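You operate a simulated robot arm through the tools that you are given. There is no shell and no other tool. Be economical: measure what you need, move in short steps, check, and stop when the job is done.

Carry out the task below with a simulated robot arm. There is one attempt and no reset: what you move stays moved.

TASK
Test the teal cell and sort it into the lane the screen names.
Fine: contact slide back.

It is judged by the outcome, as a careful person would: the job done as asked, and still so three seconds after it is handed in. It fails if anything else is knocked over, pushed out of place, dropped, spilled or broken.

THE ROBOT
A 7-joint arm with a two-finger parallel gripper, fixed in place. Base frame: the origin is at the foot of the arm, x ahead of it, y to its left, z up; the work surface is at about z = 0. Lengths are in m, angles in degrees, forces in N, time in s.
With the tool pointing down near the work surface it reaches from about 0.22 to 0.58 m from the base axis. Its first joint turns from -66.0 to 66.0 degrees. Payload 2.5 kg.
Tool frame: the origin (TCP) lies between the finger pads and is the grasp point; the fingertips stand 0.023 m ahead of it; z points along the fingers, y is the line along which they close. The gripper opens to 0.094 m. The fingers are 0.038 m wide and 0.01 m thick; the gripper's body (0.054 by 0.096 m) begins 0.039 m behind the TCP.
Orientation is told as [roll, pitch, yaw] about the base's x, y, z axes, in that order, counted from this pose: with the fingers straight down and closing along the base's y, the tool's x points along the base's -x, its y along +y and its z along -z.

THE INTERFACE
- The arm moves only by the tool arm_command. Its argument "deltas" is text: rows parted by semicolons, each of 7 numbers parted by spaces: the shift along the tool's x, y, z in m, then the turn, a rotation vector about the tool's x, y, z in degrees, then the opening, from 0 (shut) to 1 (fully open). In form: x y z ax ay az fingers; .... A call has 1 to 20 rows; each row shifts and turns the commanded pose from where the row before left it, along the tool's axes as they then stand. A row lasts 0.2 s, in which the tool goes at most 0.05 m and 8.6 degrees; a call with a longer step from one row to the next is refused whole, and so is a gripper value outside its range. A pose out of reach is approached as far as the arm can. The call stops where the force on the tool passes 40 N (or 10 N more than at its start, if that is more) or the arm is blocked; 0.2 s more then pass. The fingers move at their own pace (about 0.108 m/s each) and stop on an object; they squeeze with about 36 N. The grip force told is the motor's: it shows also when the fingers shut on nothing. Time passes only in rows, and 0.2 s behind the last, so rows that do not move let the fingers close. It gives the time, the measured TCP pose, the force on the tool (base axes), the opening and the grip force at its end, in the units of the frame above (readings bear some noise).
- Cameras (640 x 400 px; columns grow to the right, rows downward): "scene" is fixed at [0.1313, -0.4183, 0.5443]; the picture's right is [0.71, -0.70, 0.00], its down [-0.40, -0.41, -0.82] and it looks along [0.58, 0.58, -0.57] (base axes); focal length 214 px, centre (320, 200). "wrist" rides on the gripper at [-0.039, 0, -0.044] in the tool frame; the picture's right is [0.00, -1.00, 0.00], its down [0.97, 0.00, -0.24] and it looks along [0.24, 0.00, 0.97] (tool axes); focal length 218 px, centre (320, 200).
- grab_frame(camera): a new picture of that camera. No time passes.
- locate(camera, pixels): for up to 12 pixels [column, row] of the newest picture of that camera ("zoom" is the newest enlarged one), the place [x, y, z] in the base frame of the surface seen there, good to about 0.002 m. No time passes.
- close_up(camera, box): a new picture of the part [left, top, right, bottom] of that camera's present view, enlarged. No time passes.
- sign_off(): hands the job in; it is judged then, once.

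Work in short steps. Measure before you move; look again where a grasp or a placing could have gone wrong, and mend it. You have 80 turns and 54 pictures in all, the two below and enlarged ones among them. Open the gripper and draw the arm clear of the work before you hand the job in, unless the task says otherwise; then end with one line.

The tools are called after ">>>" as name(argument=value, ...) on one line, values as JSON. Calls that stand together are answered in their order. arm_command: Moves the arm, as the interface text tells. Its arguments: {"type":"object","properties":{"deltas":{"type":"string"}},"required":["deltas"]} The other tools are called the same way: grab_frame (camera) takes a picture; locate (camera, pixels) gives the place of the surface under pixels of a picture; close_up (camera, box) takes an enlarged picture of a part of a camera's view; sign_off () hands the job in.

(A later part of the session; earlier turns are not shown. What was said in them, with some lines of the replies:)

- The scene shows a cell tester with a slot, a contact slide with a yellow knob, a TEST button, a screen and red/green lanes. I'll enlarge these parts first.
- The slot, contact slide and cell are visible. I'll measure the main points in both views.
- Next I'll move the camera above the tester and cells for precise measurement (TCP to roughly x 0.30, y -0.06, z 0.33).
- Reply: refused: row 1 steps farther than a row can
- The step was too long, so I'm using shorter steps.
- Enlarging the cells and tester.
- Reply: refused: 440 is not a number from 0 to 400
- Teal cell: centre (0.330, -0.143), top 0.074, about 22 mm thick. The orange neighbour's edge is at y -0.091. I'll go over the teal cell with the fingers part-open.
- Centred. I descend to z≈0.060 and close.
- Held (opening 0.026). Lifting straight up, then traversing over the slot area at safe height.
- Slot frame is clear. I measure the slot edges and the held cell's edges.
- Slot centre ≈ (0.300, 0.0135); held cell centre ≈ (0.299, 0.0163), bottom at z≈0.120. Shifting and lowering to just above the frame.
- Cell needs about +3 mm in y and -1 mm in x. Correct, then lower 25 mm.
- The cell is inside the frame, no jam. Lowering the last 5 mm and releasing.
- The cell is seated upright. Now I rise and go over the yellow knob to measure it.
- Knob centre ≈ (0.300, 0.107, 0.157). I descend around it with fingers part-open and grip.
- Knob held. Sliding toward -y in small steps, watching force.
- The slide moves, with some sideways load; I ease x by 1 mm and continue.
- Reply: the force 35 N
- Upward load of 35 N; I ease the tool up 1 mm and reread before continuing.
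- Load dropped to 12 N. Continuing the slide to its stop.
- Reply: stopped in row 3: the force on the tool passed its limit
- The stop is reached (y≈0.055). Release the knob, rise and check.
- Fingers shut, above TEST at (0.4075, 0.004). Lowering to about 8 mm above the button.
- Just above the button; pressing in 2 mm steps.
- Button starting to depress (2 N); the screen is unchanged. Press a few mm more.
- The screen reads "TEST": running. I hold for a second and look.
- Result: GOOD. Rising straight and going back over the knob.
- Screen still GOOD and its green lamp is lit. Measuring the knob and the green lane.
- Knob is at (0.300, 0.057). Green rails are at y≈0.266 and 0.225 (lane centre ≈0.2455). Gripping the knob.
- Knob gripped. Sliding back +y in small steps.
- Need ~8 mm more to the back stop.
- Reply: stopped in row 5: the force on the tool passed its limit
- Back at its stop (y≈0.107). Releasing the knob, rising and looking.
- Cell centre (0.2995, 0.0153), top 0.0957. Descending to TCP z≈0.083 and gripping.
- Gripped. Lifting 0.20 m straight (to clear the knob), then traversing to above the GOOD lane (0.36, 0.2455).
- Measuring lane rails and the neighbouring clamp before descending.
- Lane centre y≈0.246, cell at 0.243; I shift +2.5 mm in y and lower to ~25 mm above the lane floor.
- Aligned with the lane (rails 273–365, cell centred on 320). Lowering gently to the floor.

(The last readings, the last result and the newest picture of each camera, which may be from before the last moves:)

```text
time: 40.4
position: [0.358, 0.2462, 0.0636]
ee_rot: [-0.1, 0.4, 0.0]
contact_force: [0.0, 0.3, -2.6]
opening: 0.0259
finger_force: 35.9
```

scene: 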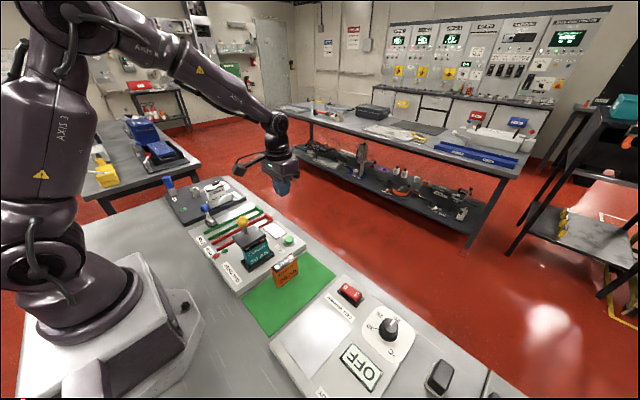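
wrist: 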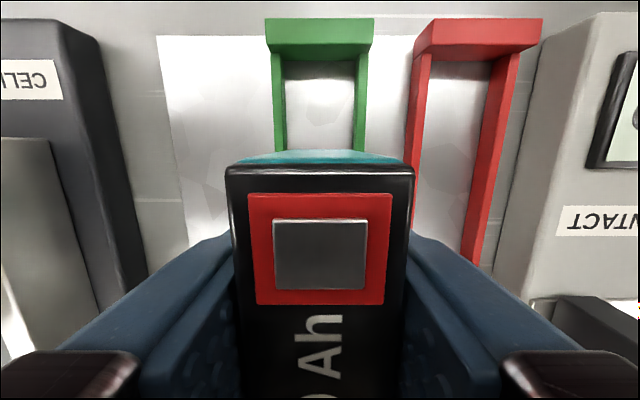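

>>> arm_command(deltas="0 0 0.0015 0 0 0 0;0 0 0.001 0 0 0 0;0 0 0.001 0 0 0 0;0 0 0 0 0 0 0")

>>> grab_frame(camera="wrist")

>>> locate(camera="wrist", pixels=[[320, 180], [240, 185], [405, 185]])

```text
time: 41.4
position: [0.3577, 0.2477, 0.0612]
ee_rot: [-0.2, 0.4, 0.0]
contact_force: [0.7, -0.3, -2.5]
opening: 0.0259
finger_force: 36.3
```

```text
14 pictures are left
```

wrist: 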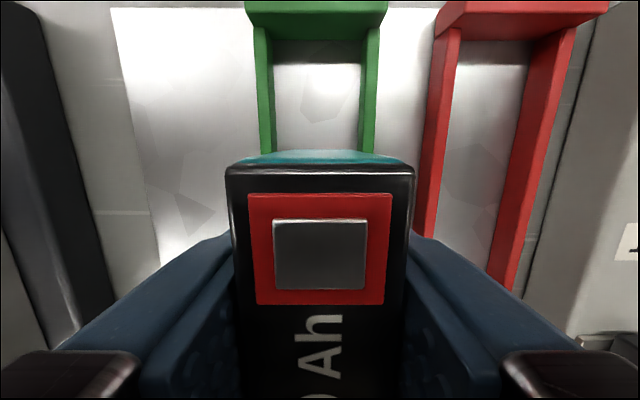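

```text
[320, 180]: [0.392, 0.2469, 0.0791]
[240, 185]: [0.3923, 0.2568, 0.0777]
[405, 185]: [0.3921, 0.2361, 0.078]
```

Nearly down (top 0.078). A couple of 1 mm steps until the weight comes off.

>>> arm_command(deltas="0 0 0.001 0 0 0 0;0 0 0.001 0 0 0 0;0 0 0 0 0 0 0")

```text
time: 42.2
position: [0.3586, 0.2459, 0.0588]
ee_rot: [0.0, 0.5, 0.0]
contact_force: [0.0, 0.1, -1.9]
opening: 0.026
finger_force: 35.7
```

>>> arm_command(deltas="0 0 0.001 0 0 0 0;0 0 0 0 0 0 0")

```text
time: 42.8
position: [0.3574, 0.2463, 0.0575]
ee_rot: [-0.1, 0.5, 0.0]
contact_force: [0.1, 0.3, -3.0]
opening: 0.0258
finger_force: 35.7
```

>>> arm_command(deltas="0 0 0.001 0 0 0 0;0 0 0 0 0 0 0")

>>> close_up(camera="wrist", box=[200, 100, 440, 250])

>>> locate(camera="zoom", pixels=[[320, 205], [200, 210], [440, 210]])

```text
time: 43.4
position: [0.3577, 0.2464, 0.0579]
ee_rot: [-0.1, 0.3, -0.1]
contact_force: [0.1, -0.5, -2.3]
opening: 0.0255
finger_force: 36.0
```

```text
2.67 times, centred on (320, 175) of wrist
```

zoom: 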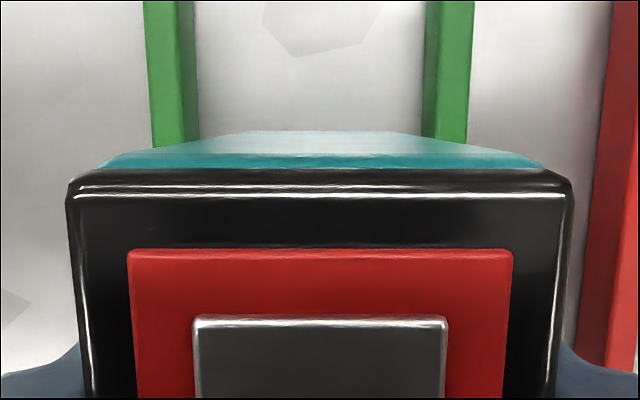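

```text
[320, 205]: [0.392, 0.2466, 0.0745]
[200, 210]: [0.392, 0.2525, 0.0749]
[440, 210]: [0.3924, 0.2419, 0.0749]
```

Top at 0.0747, floor 0.0038 with height ≈0.0705: essentially resting. Releasing slightly, then retreating up.

>>> arm_command(deltas="0 0 0.0006 0 0 0 0;0 0 0 0 0 0 0.35;0 0 0 0 0 0 0.4;0 0 0 0 0 0 0.4;0 0 -0.03 0 0 0 0.4;0 0 -0.045 0 0 0 0.4;0 0 -0.045 0 0 0 0.4;0 0 -0.045 0 0 0 0.4;0.04 -0.02 -0.01 0 0 0 0.4;0.04 -0.02 0 0 0 0 0.4;0 0 0 0 0 0 0.6")

>>> grab_frame(camera="wrist")

>>> close_up(camera="scene", box=[160, 150, 320, 300])

```text
time: 45.8
position: [0.2807, 0.2052, 0.2321]
ee_rot: [0.0, 0.4, 0.0]
contact_force: [-0.5, -0.8, 0.2]
opening: 0.0561
finger_force: 0.0
```

```text
12 pictures are left
```

wrist: 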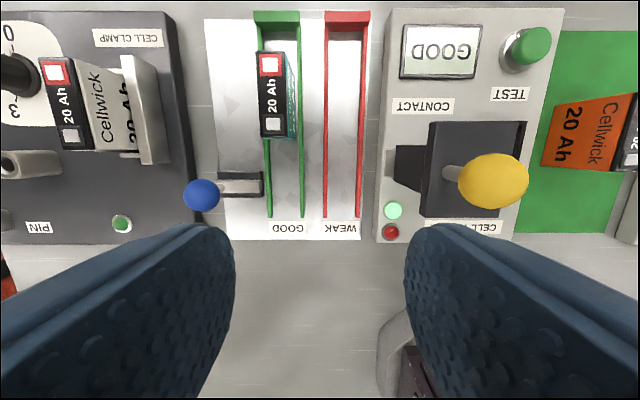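

```text
2.67 times, centred on (240, 225) of scene
```

zoom: 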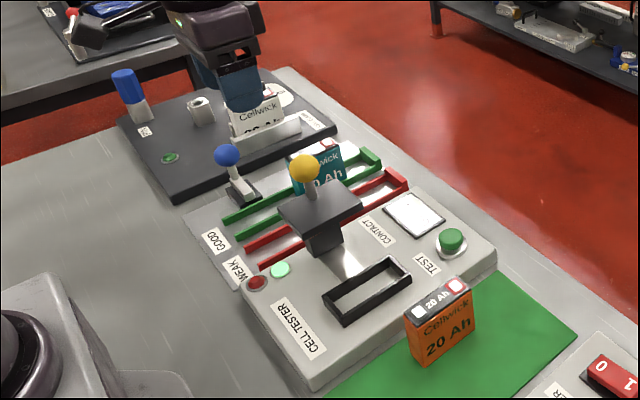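

Cell stands in the GOOD lane; checking its uprightness and the slide's position.

>>> locate(camera="wrist", pixels=[[260, 95], [284, 95], [270, 54], [272, 134], [295, 125], [430, 170], [492, 182], [400, 165]])

>>> locate(camera="zoom", pixels=[[305, 155], [282, 212], [360, 205], [428, 298], [457, 283]])

```text
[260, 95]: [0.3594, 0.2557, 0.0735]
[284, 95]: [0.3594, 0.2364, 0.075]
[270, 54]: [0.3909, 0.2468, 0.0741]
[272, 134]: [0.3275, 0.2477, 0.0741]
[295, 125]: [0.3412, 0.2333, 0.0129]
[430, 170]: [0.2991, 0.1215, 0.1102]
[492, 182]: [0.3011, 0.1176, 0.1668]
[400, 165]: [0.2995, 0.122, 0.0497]
```

```text
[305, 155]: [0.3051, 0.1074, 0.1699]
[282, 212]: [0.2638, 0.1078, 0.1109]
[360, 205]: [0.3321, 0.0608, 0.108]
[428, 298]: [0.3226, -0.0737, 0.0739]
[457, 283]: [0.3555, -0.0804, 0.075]
```

The cell is upright between the green rails, the slide is back where it began (plate edge y≈0.061), and the orange cell hasn't moved. Drawing the arm clear.

>>> arm_command(deltas="0 0 -0.045 0 0 0 1;0 0 -0.045 0 0 0 1;0 -0.045 -0.02 0 0 0 1;0 -0.045 0 0 0 0 1;0 0 0 0 0 0 1;0 0 0 0 0 0 1")

>>> grab_frame(camera="scene")

```text
time: 47.2
position: [0.2796, 0.1159, 0.34]
ee_rot: [-0.1, 0.4, 0.0]
contact_force: [-0.3, 0.6, 0.1]
opening: 0.0937
finger_force: 0.0
```

```text
10 pictures are left
```

scene: 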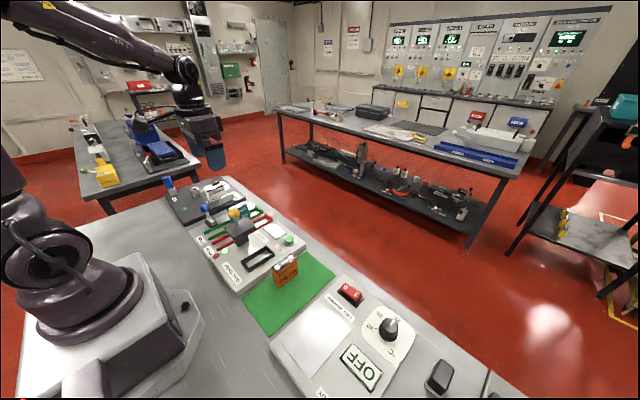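

Everything is in place and the arm is clear, so I'm handing in.

>>> sign_off()

```text
The job is handed in.
```

The teal cell tested GOOD and now stands upright in the GOOD lane, with the contact slide back at its start position and nothing else moved.
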